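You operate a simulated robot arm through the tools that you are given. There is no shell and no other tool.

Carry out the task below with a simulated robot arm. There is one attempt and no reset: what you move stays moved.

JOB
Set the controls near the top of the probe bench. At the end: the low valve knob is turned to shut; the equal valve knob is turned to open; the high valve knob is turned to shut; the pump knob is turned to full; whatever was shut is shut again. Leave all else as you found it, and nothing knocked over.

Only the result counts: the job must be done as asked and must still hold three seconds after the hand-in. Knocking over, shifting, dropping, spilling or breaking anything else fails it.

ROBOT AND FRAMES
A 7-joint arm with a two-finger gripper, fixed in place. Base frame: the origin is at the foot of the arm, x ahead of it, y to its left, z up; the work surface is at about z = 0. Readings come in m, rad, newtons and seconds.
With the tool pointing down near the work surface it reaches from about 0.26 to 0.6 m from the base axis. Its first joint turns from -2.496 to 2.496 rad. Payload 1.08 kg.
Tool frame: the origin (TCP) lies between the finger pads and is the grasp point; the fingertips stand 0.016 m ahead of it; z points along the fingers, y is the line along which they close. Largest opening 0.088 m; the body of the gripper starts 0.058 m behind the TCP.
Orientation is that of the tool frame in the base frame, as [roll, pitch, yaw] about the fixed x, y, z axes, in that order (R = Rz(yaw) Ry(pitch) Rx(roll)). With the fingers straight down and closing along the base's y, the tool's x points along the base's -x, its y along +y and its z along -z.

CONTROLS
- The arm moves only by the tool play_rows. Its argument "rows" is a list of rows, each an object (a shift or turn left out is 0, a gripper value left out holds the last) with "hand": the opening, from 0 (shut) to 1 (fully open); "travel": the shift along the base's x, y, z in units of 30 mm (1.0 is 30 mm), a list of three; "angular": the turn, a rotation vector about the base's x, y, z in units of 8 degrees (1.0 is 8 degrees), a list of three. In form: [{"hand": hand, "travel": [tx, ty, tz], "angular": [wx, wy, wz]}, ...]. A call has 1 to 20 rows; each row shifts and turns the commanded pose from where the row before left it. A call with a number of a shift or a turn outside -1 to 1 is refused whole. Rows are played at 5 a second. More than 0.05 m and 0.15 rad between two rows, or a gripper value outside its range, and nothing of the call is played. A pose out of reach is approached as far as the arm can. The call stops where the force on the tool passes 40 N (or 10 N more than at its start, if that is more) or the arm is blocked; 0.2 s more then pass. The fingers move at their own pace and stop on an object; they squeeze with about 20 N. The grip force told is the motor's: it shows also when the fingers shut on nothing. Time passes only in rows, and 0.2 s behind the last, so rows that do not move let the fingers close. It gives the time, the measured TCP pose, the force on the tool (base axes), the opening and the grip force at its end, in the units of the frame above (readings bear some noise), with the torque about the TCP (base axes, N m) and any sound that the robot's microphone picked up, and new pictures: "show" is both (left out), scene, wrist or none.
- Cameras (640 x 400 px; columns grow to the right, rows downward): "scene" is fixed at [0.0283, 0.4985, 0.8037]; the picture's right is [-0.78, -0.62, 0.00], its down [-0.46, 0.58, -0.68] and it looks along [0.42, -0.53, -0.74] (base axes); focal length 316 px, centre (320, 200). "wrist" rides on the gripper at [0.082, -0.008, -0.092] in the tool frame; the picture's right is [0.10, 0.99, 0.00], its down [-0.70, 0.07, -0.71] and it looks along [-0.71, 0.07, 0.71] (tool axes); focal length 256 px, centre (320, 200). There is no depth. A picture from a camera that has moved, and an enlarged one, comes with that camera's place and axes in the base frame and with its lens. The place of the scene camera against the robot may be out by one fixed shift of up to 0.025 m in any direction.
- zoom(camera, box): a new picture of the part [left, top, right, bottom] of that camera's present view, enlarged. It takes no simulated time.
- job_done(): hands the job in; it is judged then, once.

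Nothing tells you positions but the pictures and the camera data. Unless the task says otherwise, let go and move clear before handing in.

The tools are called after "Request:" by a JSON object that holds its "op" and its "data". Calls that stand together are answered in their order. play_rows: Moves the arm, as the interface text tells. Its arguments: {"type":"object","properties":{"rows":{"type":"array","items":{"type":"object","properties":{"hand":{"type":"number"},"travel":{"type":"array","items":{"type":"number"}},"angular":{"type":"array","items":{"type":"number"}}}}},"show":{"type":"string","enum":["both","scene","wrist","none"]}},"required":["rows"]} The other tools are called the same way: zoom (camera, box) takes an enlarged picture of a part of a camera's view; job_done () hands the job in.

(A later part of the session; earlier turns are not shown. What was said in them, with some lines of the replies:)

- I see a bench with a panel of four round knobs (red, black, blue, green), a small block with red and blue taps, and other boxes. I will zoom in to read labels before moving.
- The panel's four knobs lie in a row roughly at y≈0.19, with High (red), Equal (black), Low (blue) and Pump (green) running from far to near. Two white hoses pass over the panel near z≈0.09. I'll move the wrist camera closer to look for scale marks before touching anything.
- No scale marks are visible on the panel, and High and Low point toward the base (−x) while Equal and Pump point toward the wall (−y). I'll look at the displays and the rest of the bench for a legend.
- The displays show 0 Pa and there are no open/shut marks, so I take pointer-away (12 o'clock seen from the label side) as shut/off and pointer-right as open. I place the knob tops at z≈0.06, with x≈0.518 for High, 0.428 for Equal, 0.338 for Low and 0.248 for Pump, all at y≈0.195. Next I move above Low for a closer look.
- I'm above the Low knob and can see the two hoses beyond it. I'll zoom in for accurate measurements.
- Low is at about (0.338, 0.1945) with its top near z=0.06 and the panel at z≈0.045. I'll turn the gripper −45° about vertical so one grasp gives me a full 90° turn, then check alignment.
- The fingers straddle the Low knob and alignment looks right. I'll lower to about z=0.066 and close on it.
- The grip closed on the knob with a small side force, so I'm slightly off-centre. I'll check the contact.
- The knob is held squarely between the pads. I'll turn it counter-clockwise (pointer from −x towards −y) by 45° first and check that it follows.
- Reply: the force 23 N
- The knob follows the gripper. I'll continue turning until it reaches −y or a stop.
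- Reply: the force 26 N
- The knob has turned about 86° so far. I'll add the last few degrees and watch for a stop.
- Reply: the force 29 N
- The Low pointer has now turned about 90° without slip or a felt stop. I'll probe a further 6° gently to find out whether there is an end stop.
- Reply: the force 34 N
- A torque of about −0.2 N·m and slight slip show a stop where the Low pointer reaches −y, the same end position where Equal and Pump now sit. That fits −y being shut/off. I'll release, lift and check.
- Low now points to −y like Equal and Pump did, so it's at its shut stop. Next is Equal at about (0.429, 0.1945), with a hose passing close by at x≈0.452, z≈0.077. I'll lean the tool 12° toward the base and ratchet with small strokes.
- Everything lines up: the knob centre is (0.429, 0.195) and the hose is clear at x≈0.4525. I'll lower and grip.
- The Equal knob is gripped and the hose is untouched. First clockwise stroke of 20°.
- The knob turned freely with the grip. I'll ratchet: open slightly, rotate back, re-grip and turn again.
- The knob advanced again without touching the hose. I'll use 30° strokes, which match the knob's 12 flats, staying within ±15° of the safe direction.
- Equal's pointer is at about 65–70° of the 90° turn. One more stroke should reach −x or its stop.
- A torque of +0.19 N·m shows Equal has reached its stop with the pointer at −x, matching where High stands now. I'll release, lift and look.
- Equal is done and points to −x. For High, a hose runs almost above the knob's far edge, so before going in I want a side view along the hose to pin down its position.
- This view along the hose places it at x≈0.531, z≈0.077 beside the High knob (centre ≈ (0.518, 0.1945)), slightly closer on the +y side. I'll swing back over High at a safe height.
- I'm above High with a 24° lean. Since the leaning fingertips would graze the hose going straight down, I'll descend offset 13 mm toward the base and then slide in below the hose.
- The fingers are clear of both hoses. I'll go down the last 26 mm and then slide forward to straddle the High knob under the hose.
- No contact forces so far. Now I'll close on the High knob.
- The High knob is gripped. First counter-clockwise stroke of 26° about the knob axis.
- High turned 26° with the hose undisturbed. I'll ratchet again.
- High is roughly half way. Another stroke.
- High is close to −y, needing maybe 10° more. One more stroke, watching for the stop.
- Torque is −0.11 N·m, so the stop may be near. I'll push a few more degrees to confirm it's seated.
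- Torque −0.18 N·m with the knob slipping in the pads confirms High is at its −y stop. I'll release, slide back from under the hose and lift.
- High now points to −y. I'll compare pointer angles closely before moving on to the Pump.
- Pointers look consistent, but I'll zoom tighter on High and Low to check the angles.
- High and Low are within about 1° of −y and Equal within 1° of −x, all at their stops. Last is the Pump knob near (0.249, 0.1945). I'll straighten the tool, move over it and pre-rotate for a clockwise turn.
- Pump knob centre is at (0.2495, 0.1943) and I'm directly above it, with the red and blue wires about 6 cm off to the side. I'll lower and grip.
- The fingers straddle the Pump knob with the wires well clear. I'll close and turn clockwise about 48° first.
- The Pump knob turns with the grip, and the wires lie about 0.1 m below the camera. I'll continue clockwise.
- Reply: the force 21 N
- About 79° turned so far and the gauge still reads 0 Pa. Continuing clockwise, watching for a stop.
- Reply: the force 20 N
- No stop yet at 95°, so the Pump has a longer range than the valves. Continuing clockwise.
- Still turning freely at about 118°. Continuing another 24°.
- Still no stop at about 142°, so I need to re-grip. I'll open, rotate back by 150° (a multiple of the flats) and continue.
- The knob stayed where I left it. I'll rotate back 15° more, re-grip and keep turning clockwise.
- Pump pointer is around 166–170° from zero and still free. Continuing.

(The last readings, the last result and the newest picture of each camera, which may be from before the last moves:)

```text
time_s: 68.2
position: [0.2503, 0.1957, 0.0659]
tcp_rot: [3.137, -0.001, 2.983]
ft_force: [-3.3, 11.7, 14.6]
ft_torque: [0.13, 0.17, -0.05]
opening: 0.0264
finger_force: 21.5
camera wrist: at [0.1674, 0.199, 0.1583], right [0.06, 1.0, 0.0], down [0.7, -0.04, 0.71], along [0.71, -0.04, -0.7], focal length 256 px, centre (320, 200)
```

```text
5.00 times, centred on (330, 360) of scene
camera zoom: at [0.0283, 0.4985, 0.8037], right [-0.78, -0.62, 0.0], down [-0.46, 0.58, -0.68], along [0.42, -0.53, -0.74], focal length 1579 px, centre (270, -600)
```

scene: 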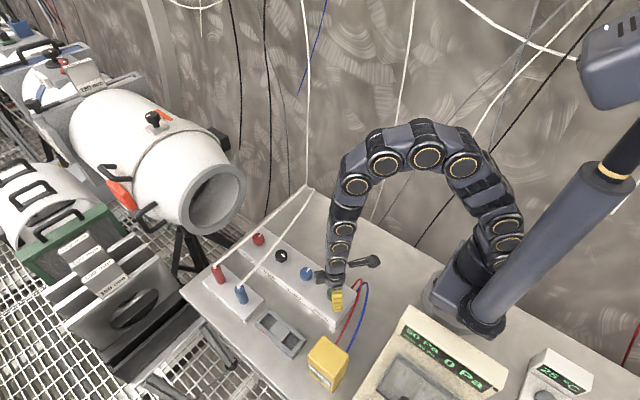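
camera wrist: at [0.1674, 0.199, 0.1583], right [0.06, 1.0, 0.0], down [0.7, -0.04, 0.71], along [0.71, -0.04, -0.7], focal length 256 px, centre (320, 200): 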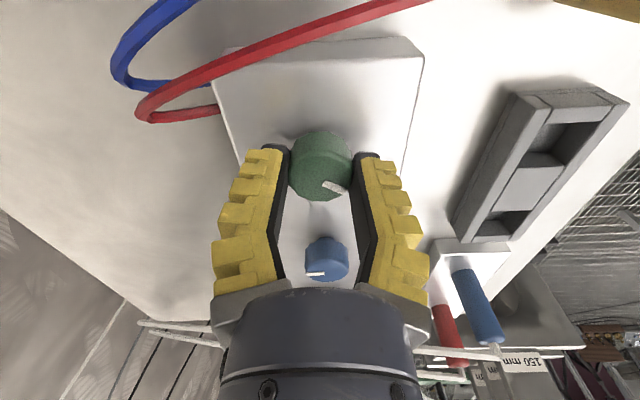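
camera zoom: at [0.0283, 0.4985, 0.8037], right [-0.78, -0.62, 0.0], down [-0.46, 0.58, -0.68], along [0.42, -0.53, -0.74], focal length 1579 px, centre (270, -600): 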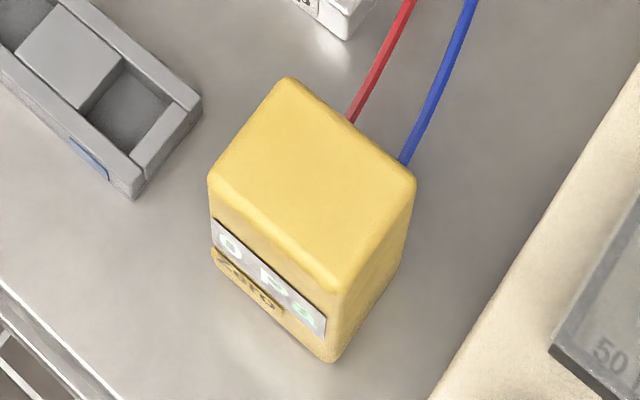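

Now about 208°. Continuing 48° more.

Request:
{"op": "play_rows", "data": {"rows": [{"angular": [0, 0, -0.75]}, {"angular": [0, 0, -0.75]}, {"angular": [0, 0, -0.75]}, {"angular": [0, 0, -0.75]}, {"angular": [0, 0, -0.75]}, {"angular": [0, 0, -0.75]}, {"angular": [0, 0, 0]}], "show": "wrist"}}

Request:
{"op": "zoom", "data": {"camera": "wrist", "box": [240, 100, 400, 220]}}

```text
time_s: 69.8
position: [0.2505, 0.1934, 0.0661]
tcp_rot: [3.138, -0.001, 2.354]
ft_force: [0.9, 15.0, 1.4]
ft_torque: [0.15, 0.11, 0.01]
opening: 0.026
finger_force: 21.7
camera wrist: at [0.1856, 0.2464, 0.1584], right [0.63, 0.77, 0.0], down [0.54, -0.45, 0.71], along [0.55, -0.45, -0.7], focal length 256 px, centre (320, 200)
```

wrist: 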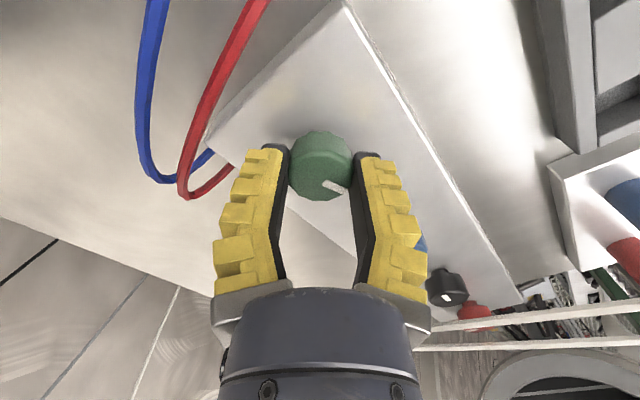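

```text
3.33 times, centred on (320, 160) of wrist
camera zoom: at [0.1856, 0.2464, 0.1584], right [0.63, 0.77, 0.0], down [0.54, -0.45, 0.71], along [0.55, -0.45, -0.7], focal length 853 px, centre (320, 333)
```

zoom: 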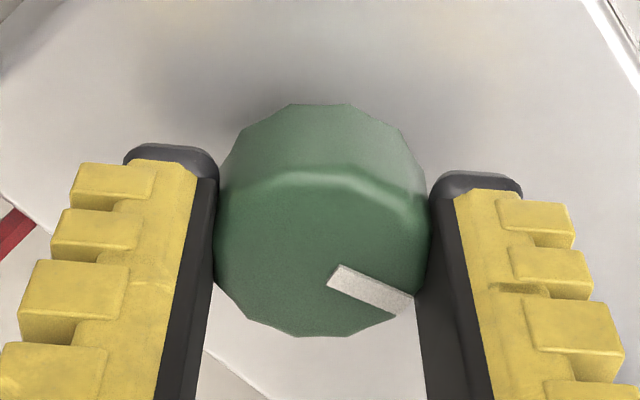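

About 244° now and still free. I'll continue in finer steps toward 270°.

Request:
{"op": "play_rows", "data": {"rows": [{"angular": [0, 0, -0.6]}, {"angular": [0, 0, -0.6]}, {"angular": [0, 0, -0.6]}, {"angular": [0, 0, -0.6]}, {"angular": [0, 0, -0.6]}, {"angular": [0, 0, 0]}], "show": "wrist"}}

Request:
{"op": "zoom", "data": {"camera": "wrist", "box": [240, 100, 400, 220]}}

```text
time_s: 71.2
position: [0.2494, 0.1954, 0.0654]
tcp_rot: [3.14, 0.0, 1.935]
ft_force: [4.4, 11.8, -3.0]
ft_torque: [0.29, 0.05, -0.02]
opening: 0.0247
finger_force: 22.3
camera wrist: at [0.2122, 0.2678, 0.1587], right [0.89, 0.45, 0.0], down [0.32, -0.63, 0.71], along [0.32, -0.63, -0.71], focal length 256 px, centre (320, 200)
```

wrist: 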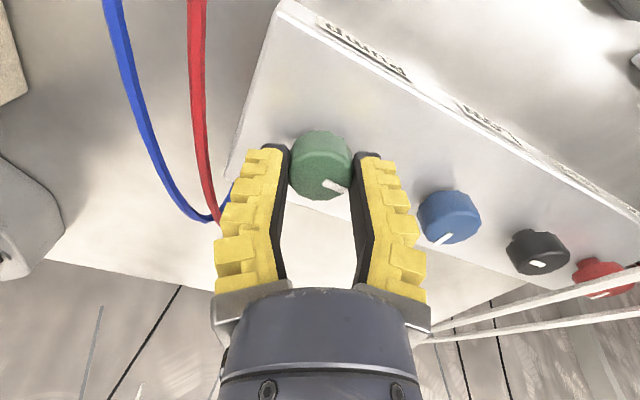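

```text
3.33 times, centred on (320, 160) of wrist
camera zoom: at [0.2122, 0.2678, 0.1587], right [0.89, 0.45, 0.0], down [0.32, -0.63, 0.71], along [0.32, -0.63, -0.71], focal length 853 px, centre (320, 333)
```

zoom: 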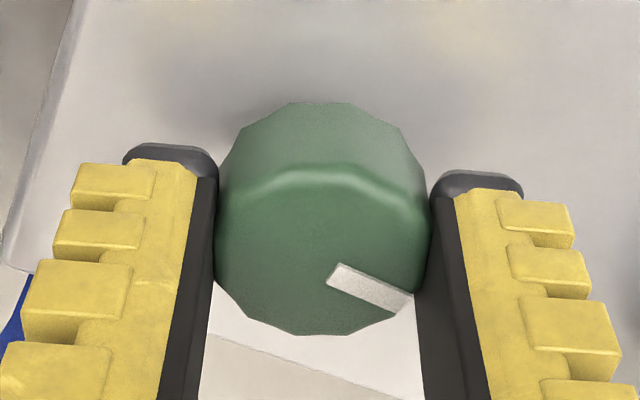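

The pointer is now at about +x (≈270°) and I feel no stop yet. I'll go on in small steps.

Request:
{"op": "play_rows", "data": {"rows": [{"angular": [0, 0, -0.5]}, {"angular": [0, 0, -0.5]}, {"angular": [0, 0, -0.5]}, {"angular": [0, 0, 0]}], "show": "wrist"}}

Request:
{"op": "zoom", "data": {"camera": "wrist", "box": [240, 100, 400, 220]}}

```text
time_s: 72.2
position: [0.2503, 0.1951, 0.0673]
tcp_rot: [3.14, 0.0, 1.726]
ft_force: [7.1, 9.0, -2.8]
ft_torque: [0.2, -0.05, -0.01]
opening: 0.0247
finger_force: 21.7
camera wrist: at [0.2282, 0.2739, 0.1587], right [0.97, 0.26, 0.0], down [0.18, -0.68, 0.71], along [0.18, -0.69, -0.71], focal length 256 px, centre (320, 200)
```

wrist: 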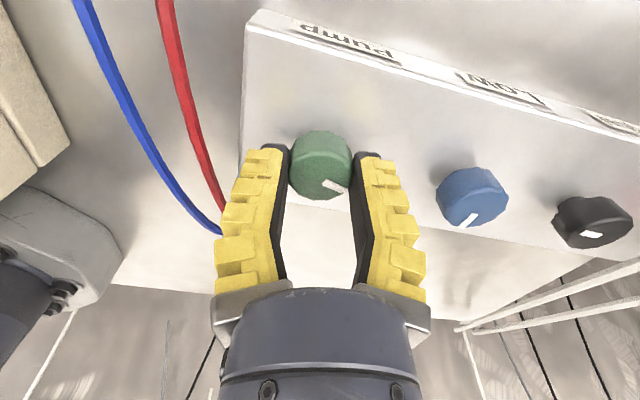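

```text
3.33 times, centred on (320, 160) of wrist
camera zoom: at [0.2282, 0.2739, 0.1587], right [0.97, 0.26, 0.0], down [0.18, -0.68, 0.71], along [0.18, -0.69, -0.71], focal length 853 px, centre (320, 333)
```

zoom: 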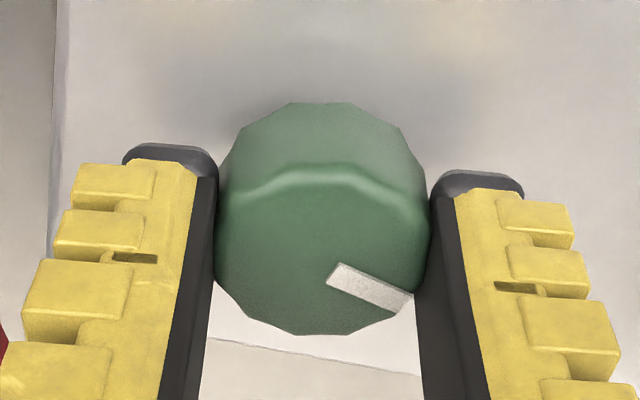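

Around 283° and still moving freely. A bit further in small steps.

Request:
{"op": "play_rows", "data": {"rows": [{"angular": [0, 0, -0.5]}, {"angular": [0, 0, -0.5]}, {"angular": [0, 0, -0.5]}, {"angular": [0, 0, -0.5]}, {"angular": [0, 0, 0]}], "show": "wrist"}}

Request:
{"op": "zoom", "data": {"camera": "wrist", "box": [240, 100, 400, 220]}}

```text
time_s: 73.4
position: [0.2502, 0.1942, 0.0664]
tcp_rot: [3.139, 0.0, 1.445]
ft_force: [0.4, 8.0, 8.2]
ft_torque: [0.08, 0.01, 0.01]
opening: 0.0247
finger_force: 21.7
camera wrist: at [0.251, 0.2766, 0.1586], right [1.0, -0.02, 0.0], down [-0.02, -0.71, 0.71], along [-0.01, -0.71, -0.71], focal length 256 px, centre (320, 200)
```

wrist: 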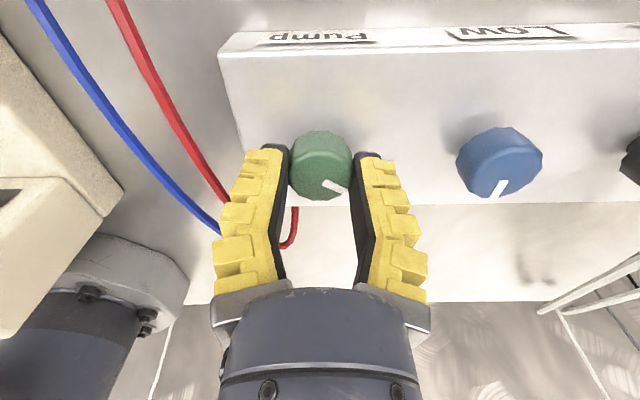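

```text
3.33 times, centred on (320, 160) of wrist
camera zoom: at [0.251, 0.2766, 0.1586], right [1.0, -0.02, 0.0], down [-0.02, -0.71, 0.71], along [-0.01, -0.71, -0.71], focal length 853 px, centre (320, 333)
```

zoom: 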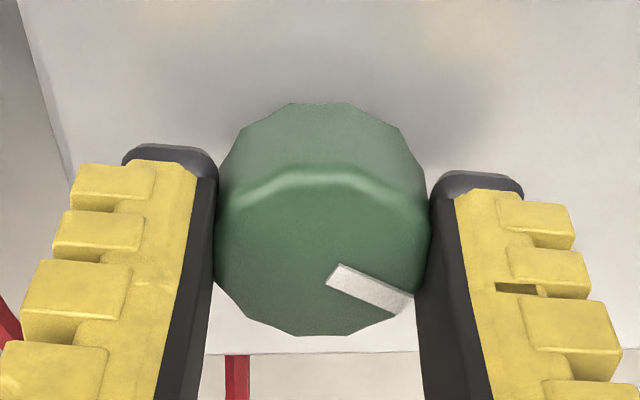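

About 300° and still free. I'll keep going in small steps.

Request:
{"op": "play_rows", "data": {"rows": [{"angular": [0, 0, -0.5]}, {"angular": [0, 0, -0.5]}, {"angular": [0, 0, -0.5]}, {"angular": [0, 0, 0]}], "show": "wrist"}}

Request:
{"op": "zoom", "data": {"camera": "wrist", "box": [240, 100, 400, 220]}}

```text
time_s: 74.4
position: [0.2509, 0.1944, 0.0663]
tcp_rot: [3.141, 0.001, 1.238]
ft_force: [-2.2, 7.2, 8.8]
ft_torque: [-0.03, 0.08, -0.03]
opening: 0.0251
finger_force: 22.3
camera wrist: at [0.2679, 0.2746, 0.1584], right [0.97, -0.23, 0.0], down [-0.16, -0.69, 0.71], along [-0.16, -0.69, -0.7], focal length 256 px, centre (320, 200)
```

wrist: 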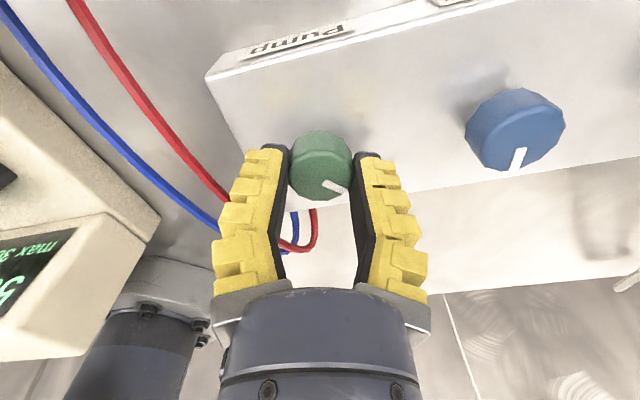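

```text
3.33 times, centred on (320, 160) of wrist
camera zoom: at [0.2679, 0.2746, 0.1584], right [0.97, -0.23, 0.0], down [-0.16, -0.69, 0.71], along [-0.16, -0.69, -0.7], focal length 853 px, centre (320, 333)
```

zoom: 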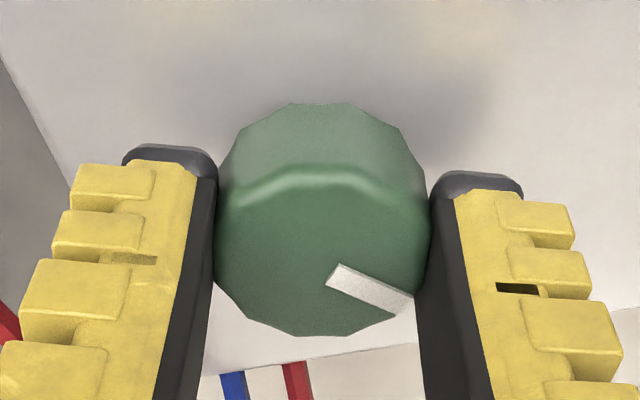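

About 313° and still no stop. Continuing carefully.

Request:
{"op": "play_rows", "data": {"rows": [{"angular": [0, 0, -0.5]}, {"angular": [0, 0, -0.5]}, {"angular": [0, 0, -0.5]}, {"angular": [0, 0, 0]}], "show": "both"}}

Request:
{"op": "zoom", "data": {"camera": "wrist", "box": [240, 100, 400, 220]}}

Request:
{"op": "zoom", "data": {"camera": "scene", "box": [290, 240, 410, 400]}}

```text
time_s: 75.4
position: [0.2498, 0.1957, 0.0663]
tcp_rot: [3.14, 0.0, 1.03]
ft_force: [-0.3, 4.6, 5.8]
ft_torque: [0.07, 0.01, 0.01]
opening: 0.025
finger_force: 21.8
camera wrist: at [0.2842, 0.2689, 0.1585], right [0.9, -0.43, 0.0], down [-0.3, -0.64, 0.71], along [-0.3, -0.64, -0.71], focal length 256 px, centre (320, 200)
```

scene: 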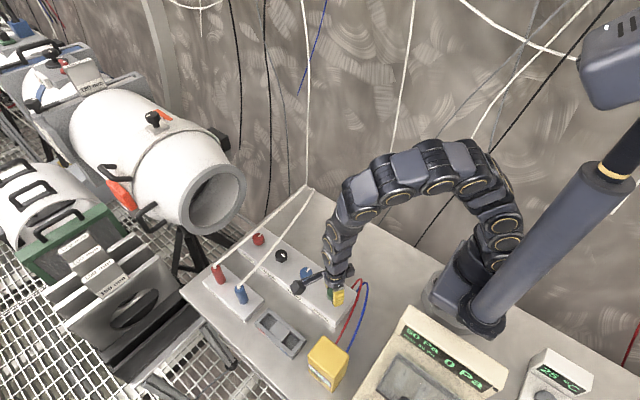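
wrist: 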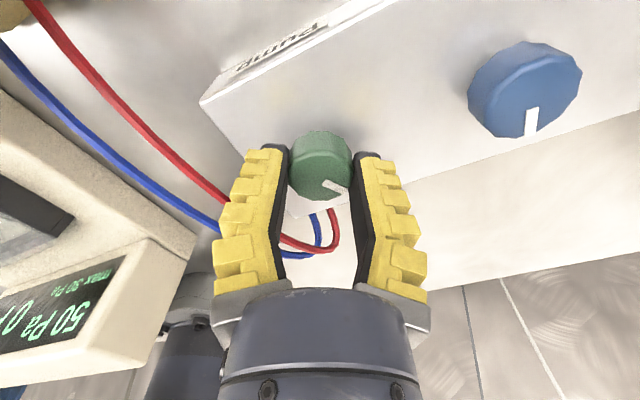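

```text
3.33 times, centred on (320, 160) of wrist
camera zoom: at [0.2842, 0.2689, 0.1585], right [0.9, -0.43, 0.0], down [-0.3, -0.64, 0.71], along [-0.3, -0.64, -0.71], focal length 853 px, centre (320, 333)
```

zoom: 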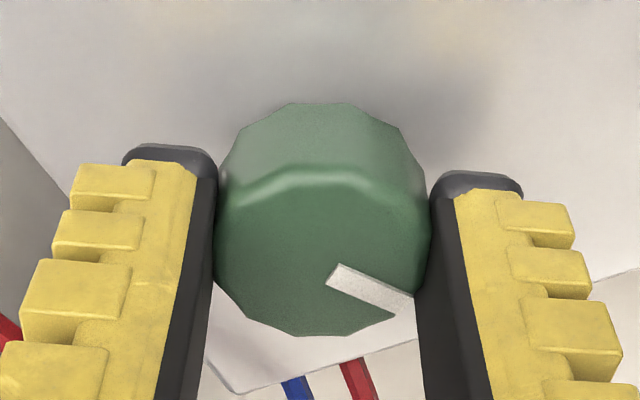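

```text
2.50 times, centred on (350, 320) of scene
camera zoom: at [0.0283, 0.4985, 0.8037], right [-0.78, -0.62, 0.0], down [-0.46, 0.58, -0.68], along [0.42, -0.53, -0.74], focal length 790 px, centre (245, -100)
```

zoom: 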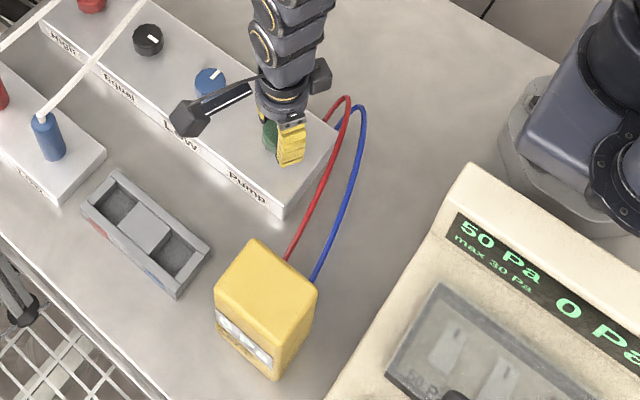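

Around 325°. I'll keep turning in small steps to see whether a stop comes before a full turn.

Request:
{"op": "play_rows", "data": {"rows": [{"angular": [0, 0, -0.5]}, {"angular": [0, 0, -0.5]}, {"angular": [0, 0, -0.5]}, {"angular": [0, 0, 0]}], "show": "wrist"}}

Request:
{"op": "zoom", "data": {"camera": "wrist", "box": [240, 100, 400, 220]}}

```text
time_s: 76.4
position: [0.2505, 0.1941, 0.0655]
tcp_rot: [3.14, -0.001, 0.819]
ft_force: [1.5, 3.8, 2.3]
ft_torque: [0.0, -0.03, 0.34]
opening: 0.025
finger_force: 22.0
camera wrist: at [0.2988, 0.2602, 0.1584], right [0.8, -0.6, 0.0], down [-0.43, -0.56, 0.71], along [-0.43, -0.57, -0.71], focal length 256 px, centre (320, 200)
```

wrist: 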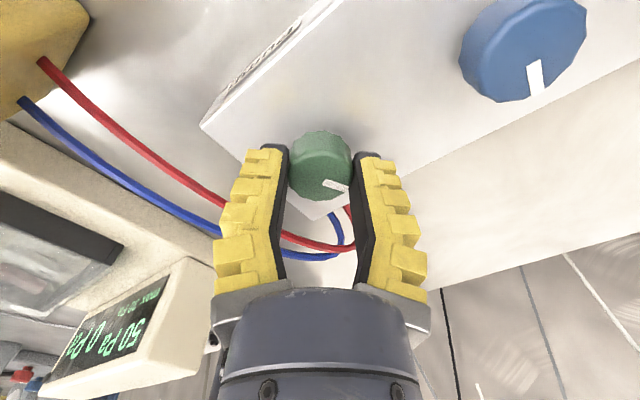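

```text
3.33 times, centred on (320, 160) of wrist
camera zoom: at [0.2988, 0.2602, 0.1584], right [0.8, -0.6, 0.0], down [-0.43, -0.56, 0.71], along [-0.43, -0.57, -0.71], focal length 853 px, centre (320, 333)
```

zoom: 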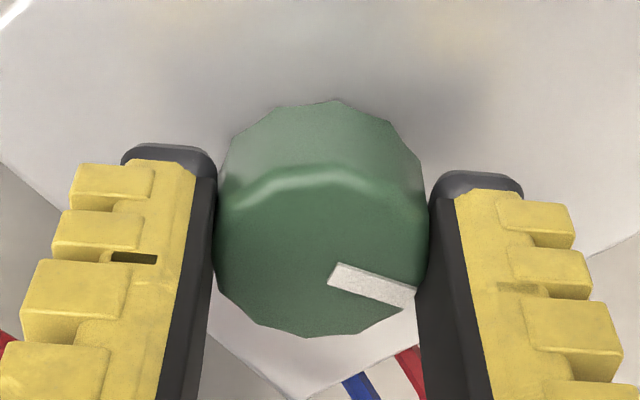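

Torque jumped to +0.34 N·m and the knob stopped following: the Pump is at its end stop at about 330°, i.e. full. I'll release, lift straight up and look.

Request:
{"op": "play_rows", "data": {"rows": [{"hand": 0.6}, {"hand": 0.6}, {"hand": 0.6}, {"travel": [0, 0, 0.8]}, {"travel": [0, 0, 0.9]}, {"travel": [0, 0, 0.9]}, {"travel": [0, 0, 0.9]}, {"travel": [0, 0, 0]}], "show": "both"}}

Request:
{"op": "zoom", "data": {"camera": "scene", "box": [323, 282, 343, 302]}}

Request:
{"op": "zoom", "data": {"camera": "wrist", "box": [240, 40, 400, 180]}}

Request:
{"op": "zoom", "data": {"camera": "scene", "box": [220, 220, 420, 400]}}

```text
time_s: 78.2
position: [0.2499, 0.1932, 0.1712]
tcp_rot: [3.14, 0.0, 0.818]
ft_force: [-0.2, 0.2, 0.2]
ft_torque: [-0.01, -0.01, 0.0]
opening: 0.0572
finger_force: 3.1
camera wrist: at [0.2986, 0.2593, 0.2632], right [0.8, -0.6, 0.0], down [-0.43, -0.56, 0.71], along [-0.43, -0.57, -0.7], focal length 256 px, centre (320, 200)
```

scene: 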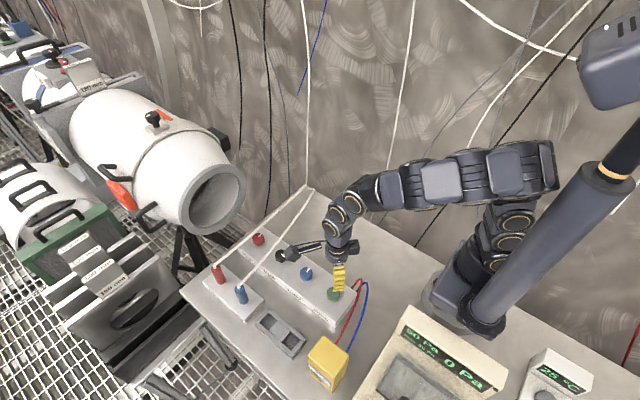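
wrist: 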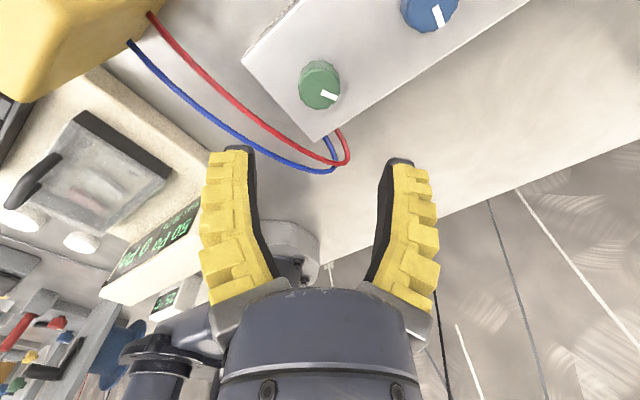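

```text
16.00 times, centred on (333, 292) of scene
camera zoom: at [0.0283, 0.4985, 0.8037], right [-0.78, -0.62, 0.0], down [-0.46, 0.58, -0.68], along [0.42, -0.53, -0.74], focal length 5053 px, centre (112, -1272)
```

zoom: 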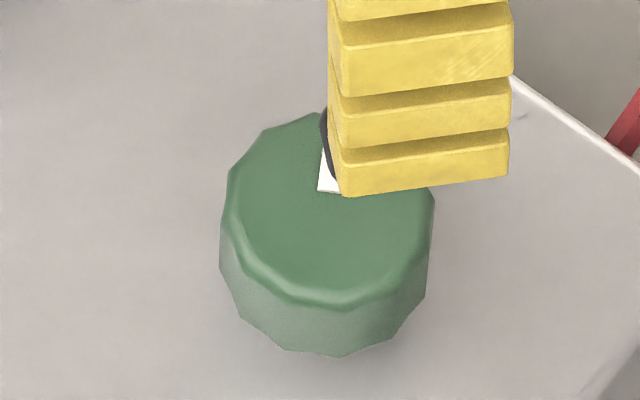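

```text
2.86 times, centred on (320, 110) of wrist
camera zoom: at [0.2986, 0.2593, 0.2632], right [0.8, -0.6, 0.0], down [-0.43, -0.56, 0.71], along [-0.43, -0.57, -0.7], focal length 731 px, centre (320, 457)
```

zoom: 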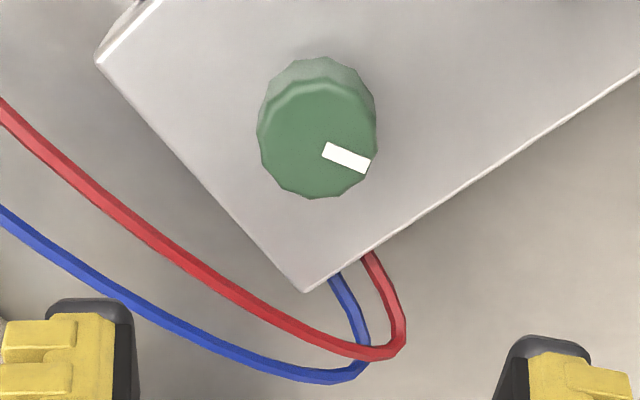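

```text
2.22 times, centred on (320, 310) of scene
camera zoom: at [0.0283, 0.4985, 0.8037], right [-0.78, -0.62, 0.0], down [-0.46, 0.58, -0.68], along [0.42, -0.53, -0.74], focal length 702 px, centre (320, -44)
```

zoom: 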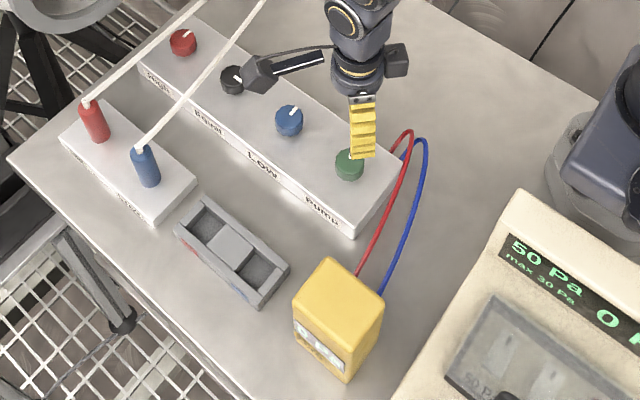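

Pump now shows its pointer about 30° short of −y on the far side, i.e. the 330° end. I'll rise and unwind the wrist, then inspect all four knobs.

Request:
{"op": "play_rows", "data": {"rows": [{"travel": [0, 0, 0.9]}, {"travel": [0, 0, 0.9]}, {"travel": [0, 0, 0.9], "angular": [0, 0, 0.97]}, {"travel": [0, 0, 0.5], "angular": [0, 0, 0.97]}, {"angular": [0, 0, 0.97]}, {"angular": [0, 0, 0.97]}, {"angular": [0, 0, 0.97]}, {"angular": [0, 0, 0.97]}, {"angular": [0, 0, 0.97]}, {"angular": [0, 0, 0.97]}, {"angular": [0, 0, 0.97]}, {"angular": [0, 0, 0.97]}, {"angular": [0, 0, 0.97]}, {"angular": [0, 0, 0.97]}, {"angular": [0, 0, 0.97]}, {"angular": [0, 0, 0.97]}, {"angular": [0, 0, 0.97]}, {"angular": [0, 0, 0.97]}, {"angular": [0, 0, 0.97]}], "show": "both"}}

Request:
{"op": "zoom", "data": {"camera": "scene", "box": [220, 220, 420, 400]}}

Request:
{"op": "zoom", "data": {"camera": "scene", "box": [323, 282, 343, 302]}}

```text
time_s: 82.2
position: [0.2501, 0.1934, 0.267]
tcp_rot: [3.139, 0.001, 3.126]
ft_force: [-0.1, -0.2, -0.3]
ft_torque: [-0.02, 0.0, -0.04]
opening: 0.0571
finger_force: 3.5
camera wrist: at [0.1674, 0.1872, 0.3593], right [-0.09, 1.0, 0.0], down [0.7, 0.06, 0.71], along [0.71, 0.06, -0.7], focal length 256 px, centre (320, 200)
```

scene: 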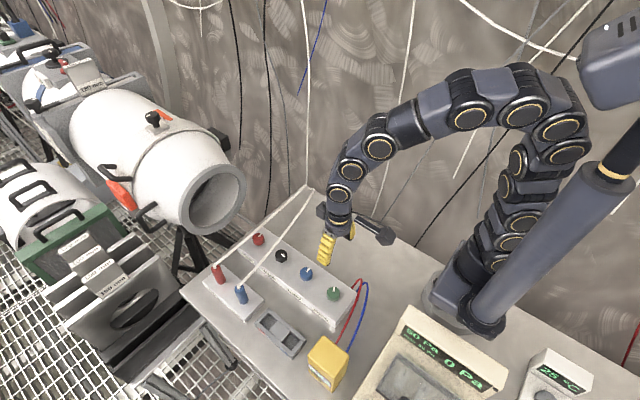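
wrist: 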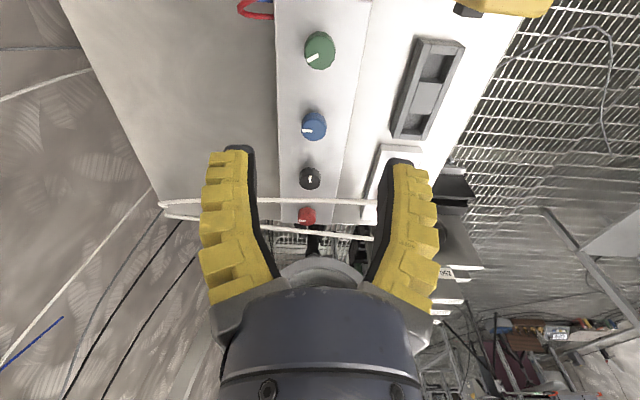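

```text
2.22 times, centred on (320, 310) of scene
camera zoom: at [0.0283, 0.4985, 0.8037], right [-0.78, -0.62, 0.0], down [-0.46, 0.58, -0.68], along [0.42, -0.53, -0.74], focal length 702 px, centre (320, -44)
```

zoom: 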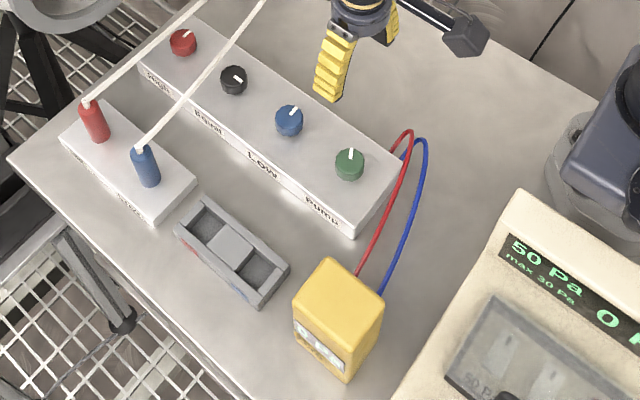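

```text
16.00 times, centred on (333, 292) of scene
camera zoom: at [0.0283, 0.4985, 0.8037], right [-0.78, -0.62, 0.0], down [-0.46, 0.58, -0.68], along [0.42, -0.53, -0.74], focal length 5053 px, centre (112, -1272)
```

zoom: 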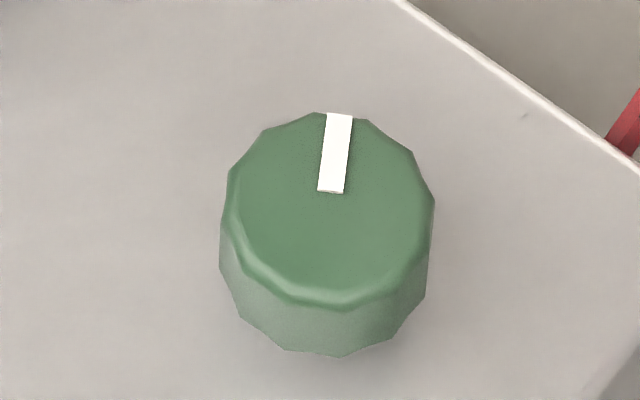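

The arm is clear. A last close check of all knobs, the hoses and the displays before handing in.

Request:
{"op": "zoom", "data": {"camera": "scene", "box": [200, 180, 360, 300]}}

Request:
{"op": "zoom", "data": {"camera": "scene", "box": [250, 228, 270, 248]}}

Request:
{"op": "zoom", "data": {"camera": "scene", "box": [272, 246, 292, 266]}}

Request:
{"op": "zoom", "data": {"camera": "scene", "box": [296, 262, 316, 282]}}

Request:
{"op": "zoom", "data": {"camera": "scene", "box": [340, 290, 640, 400]}}

Request:
{"op": "zoom", "data": {"camera": "scene", "box": [240, 300, 360, 400]}}

```text
3.33 times, centred on (280, 240) of scene
camera zoom: at [0.0283, 0.4985, 0.8037], right [-0.78, -0.62, 0.0], down [-0.46, 0.58, -0.68], along [0.42, -0.53, -0.74], focal length 1053 px, centre (453, 67)
```

zoom: 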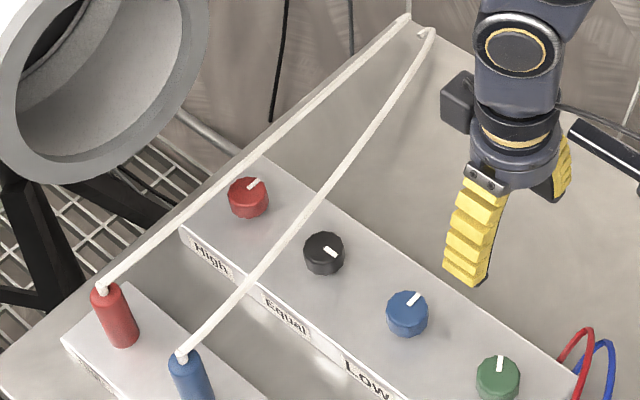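

```text
16.00 times, centred on (260, 238) of scene
camera zoom: at [0.0283, 0.4985, 0.8037], right [-0.78, -0.62, 0.0], down [-0.46, 0.58, -0.68], along [0.42, -0.53, -0.74], focal length 5053 px, centre (1280, -408)
```

zoom: 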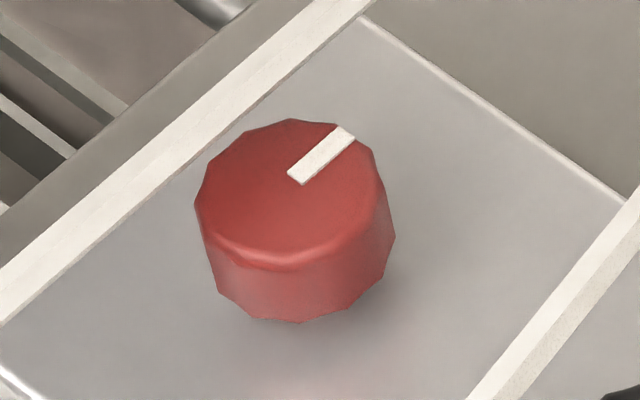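

```text
16.00 times, centred on (282, 256) of scene
camera zoom: at [0.0283, 0.4985, 0.8037], right [-0.78, -0.62, 0.0], down [-0.46, 0.58, -0.68], along [0.42, -0.53, -0.74], focal length 5053 px, centre (928, -696)
```

zoom: 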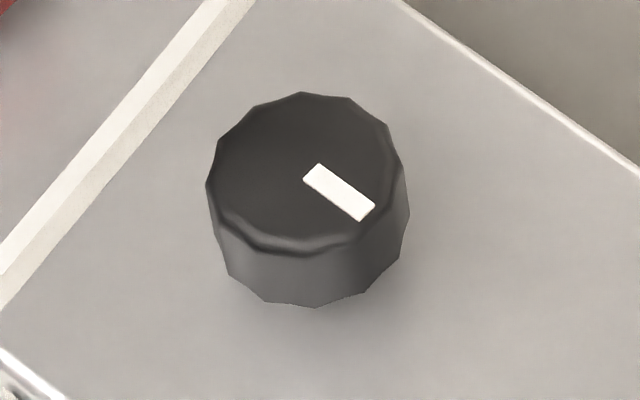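

```text
16.00 times, centred on (306, 272) of scene
camera zoom: at [0.0283, 0.4985, 0.8037], right [-0.78, -0.62, 0.0], down [-0.46, 0.58, -0.68], along [0.42, -0.53, -0.74], focal length 5053 px, centre (544, -952)
```

zoom: 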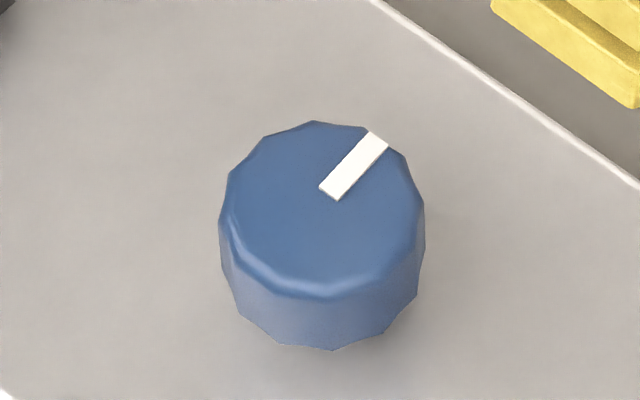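

```text
2.13 times, centred on (490, 345) of scene
camera zoom: at [0.0283, 0.4985, 0.8037], right [-0.78, -0.62, 0.0], down [-0.46, 0.58, -0.68], along [0.42, -0.53, -0.74], focal length 674 px, centre (-43, -109)
```

zoom: 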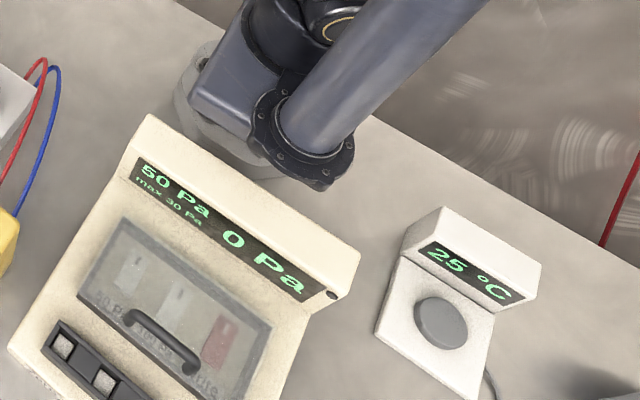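

```text
4.00 times, centred on (300, 350) of scene
camera zoom: at [0.0283, 0.4985, 0.8037], right [-0.78, -0.62, 0.0], down [-0.46, 0.58, -0.68], along [0.42, -0.53, -0.74], focal length 1263 px, centre (400, -400)
```

zoom: 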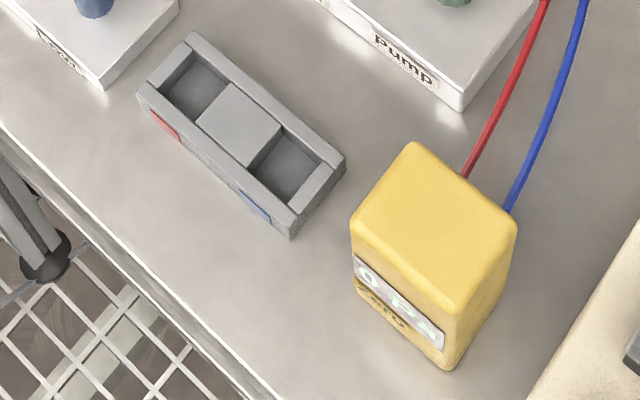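

All checks look right: High and Low are at their −y shut stops, Equal is at its −x open stop, and Pump is at its far end stop (≈330°). The hoses, the gauge and the closed lid on the control box are as I found them, and the arm is clear, so I'm handing in.

Request:
{"op": "job_done", "data": {}}

```text
The job is handed in.
```

I set all four knobs and handed the job in. The panel has no open or shut markings, though, so which end means "shut" is my inference.

| Knob | Asked for | Where it is now |
|---|---|---|
| Low valve | shut | end stop, pointer towards the back wall |
| Equal valve | open | end stop, pointer towards the arm's base |
| High valve | shut | end stop, pointer towards the back wall |
| Pump | full | end stop, about 330° clockwise from where it started |

- **How I chose the ends:** High and Low started pointing towards the base, and Equal and Pump towards the wall. I took the wall end as shut or off for all four. The gauge read 0 Pa throughout, which fits but doesn't prove it.
- **Stops:** I felt a hard stop on every knob, with torque rising and the knob slipping in the grip.
- **Everything else:** in the last pictures the hoses, wires, gauge and control box look as they did at the start. The control box lid stayed shut; I didn't touch it. I let go of the last knob and moved the arm clear.
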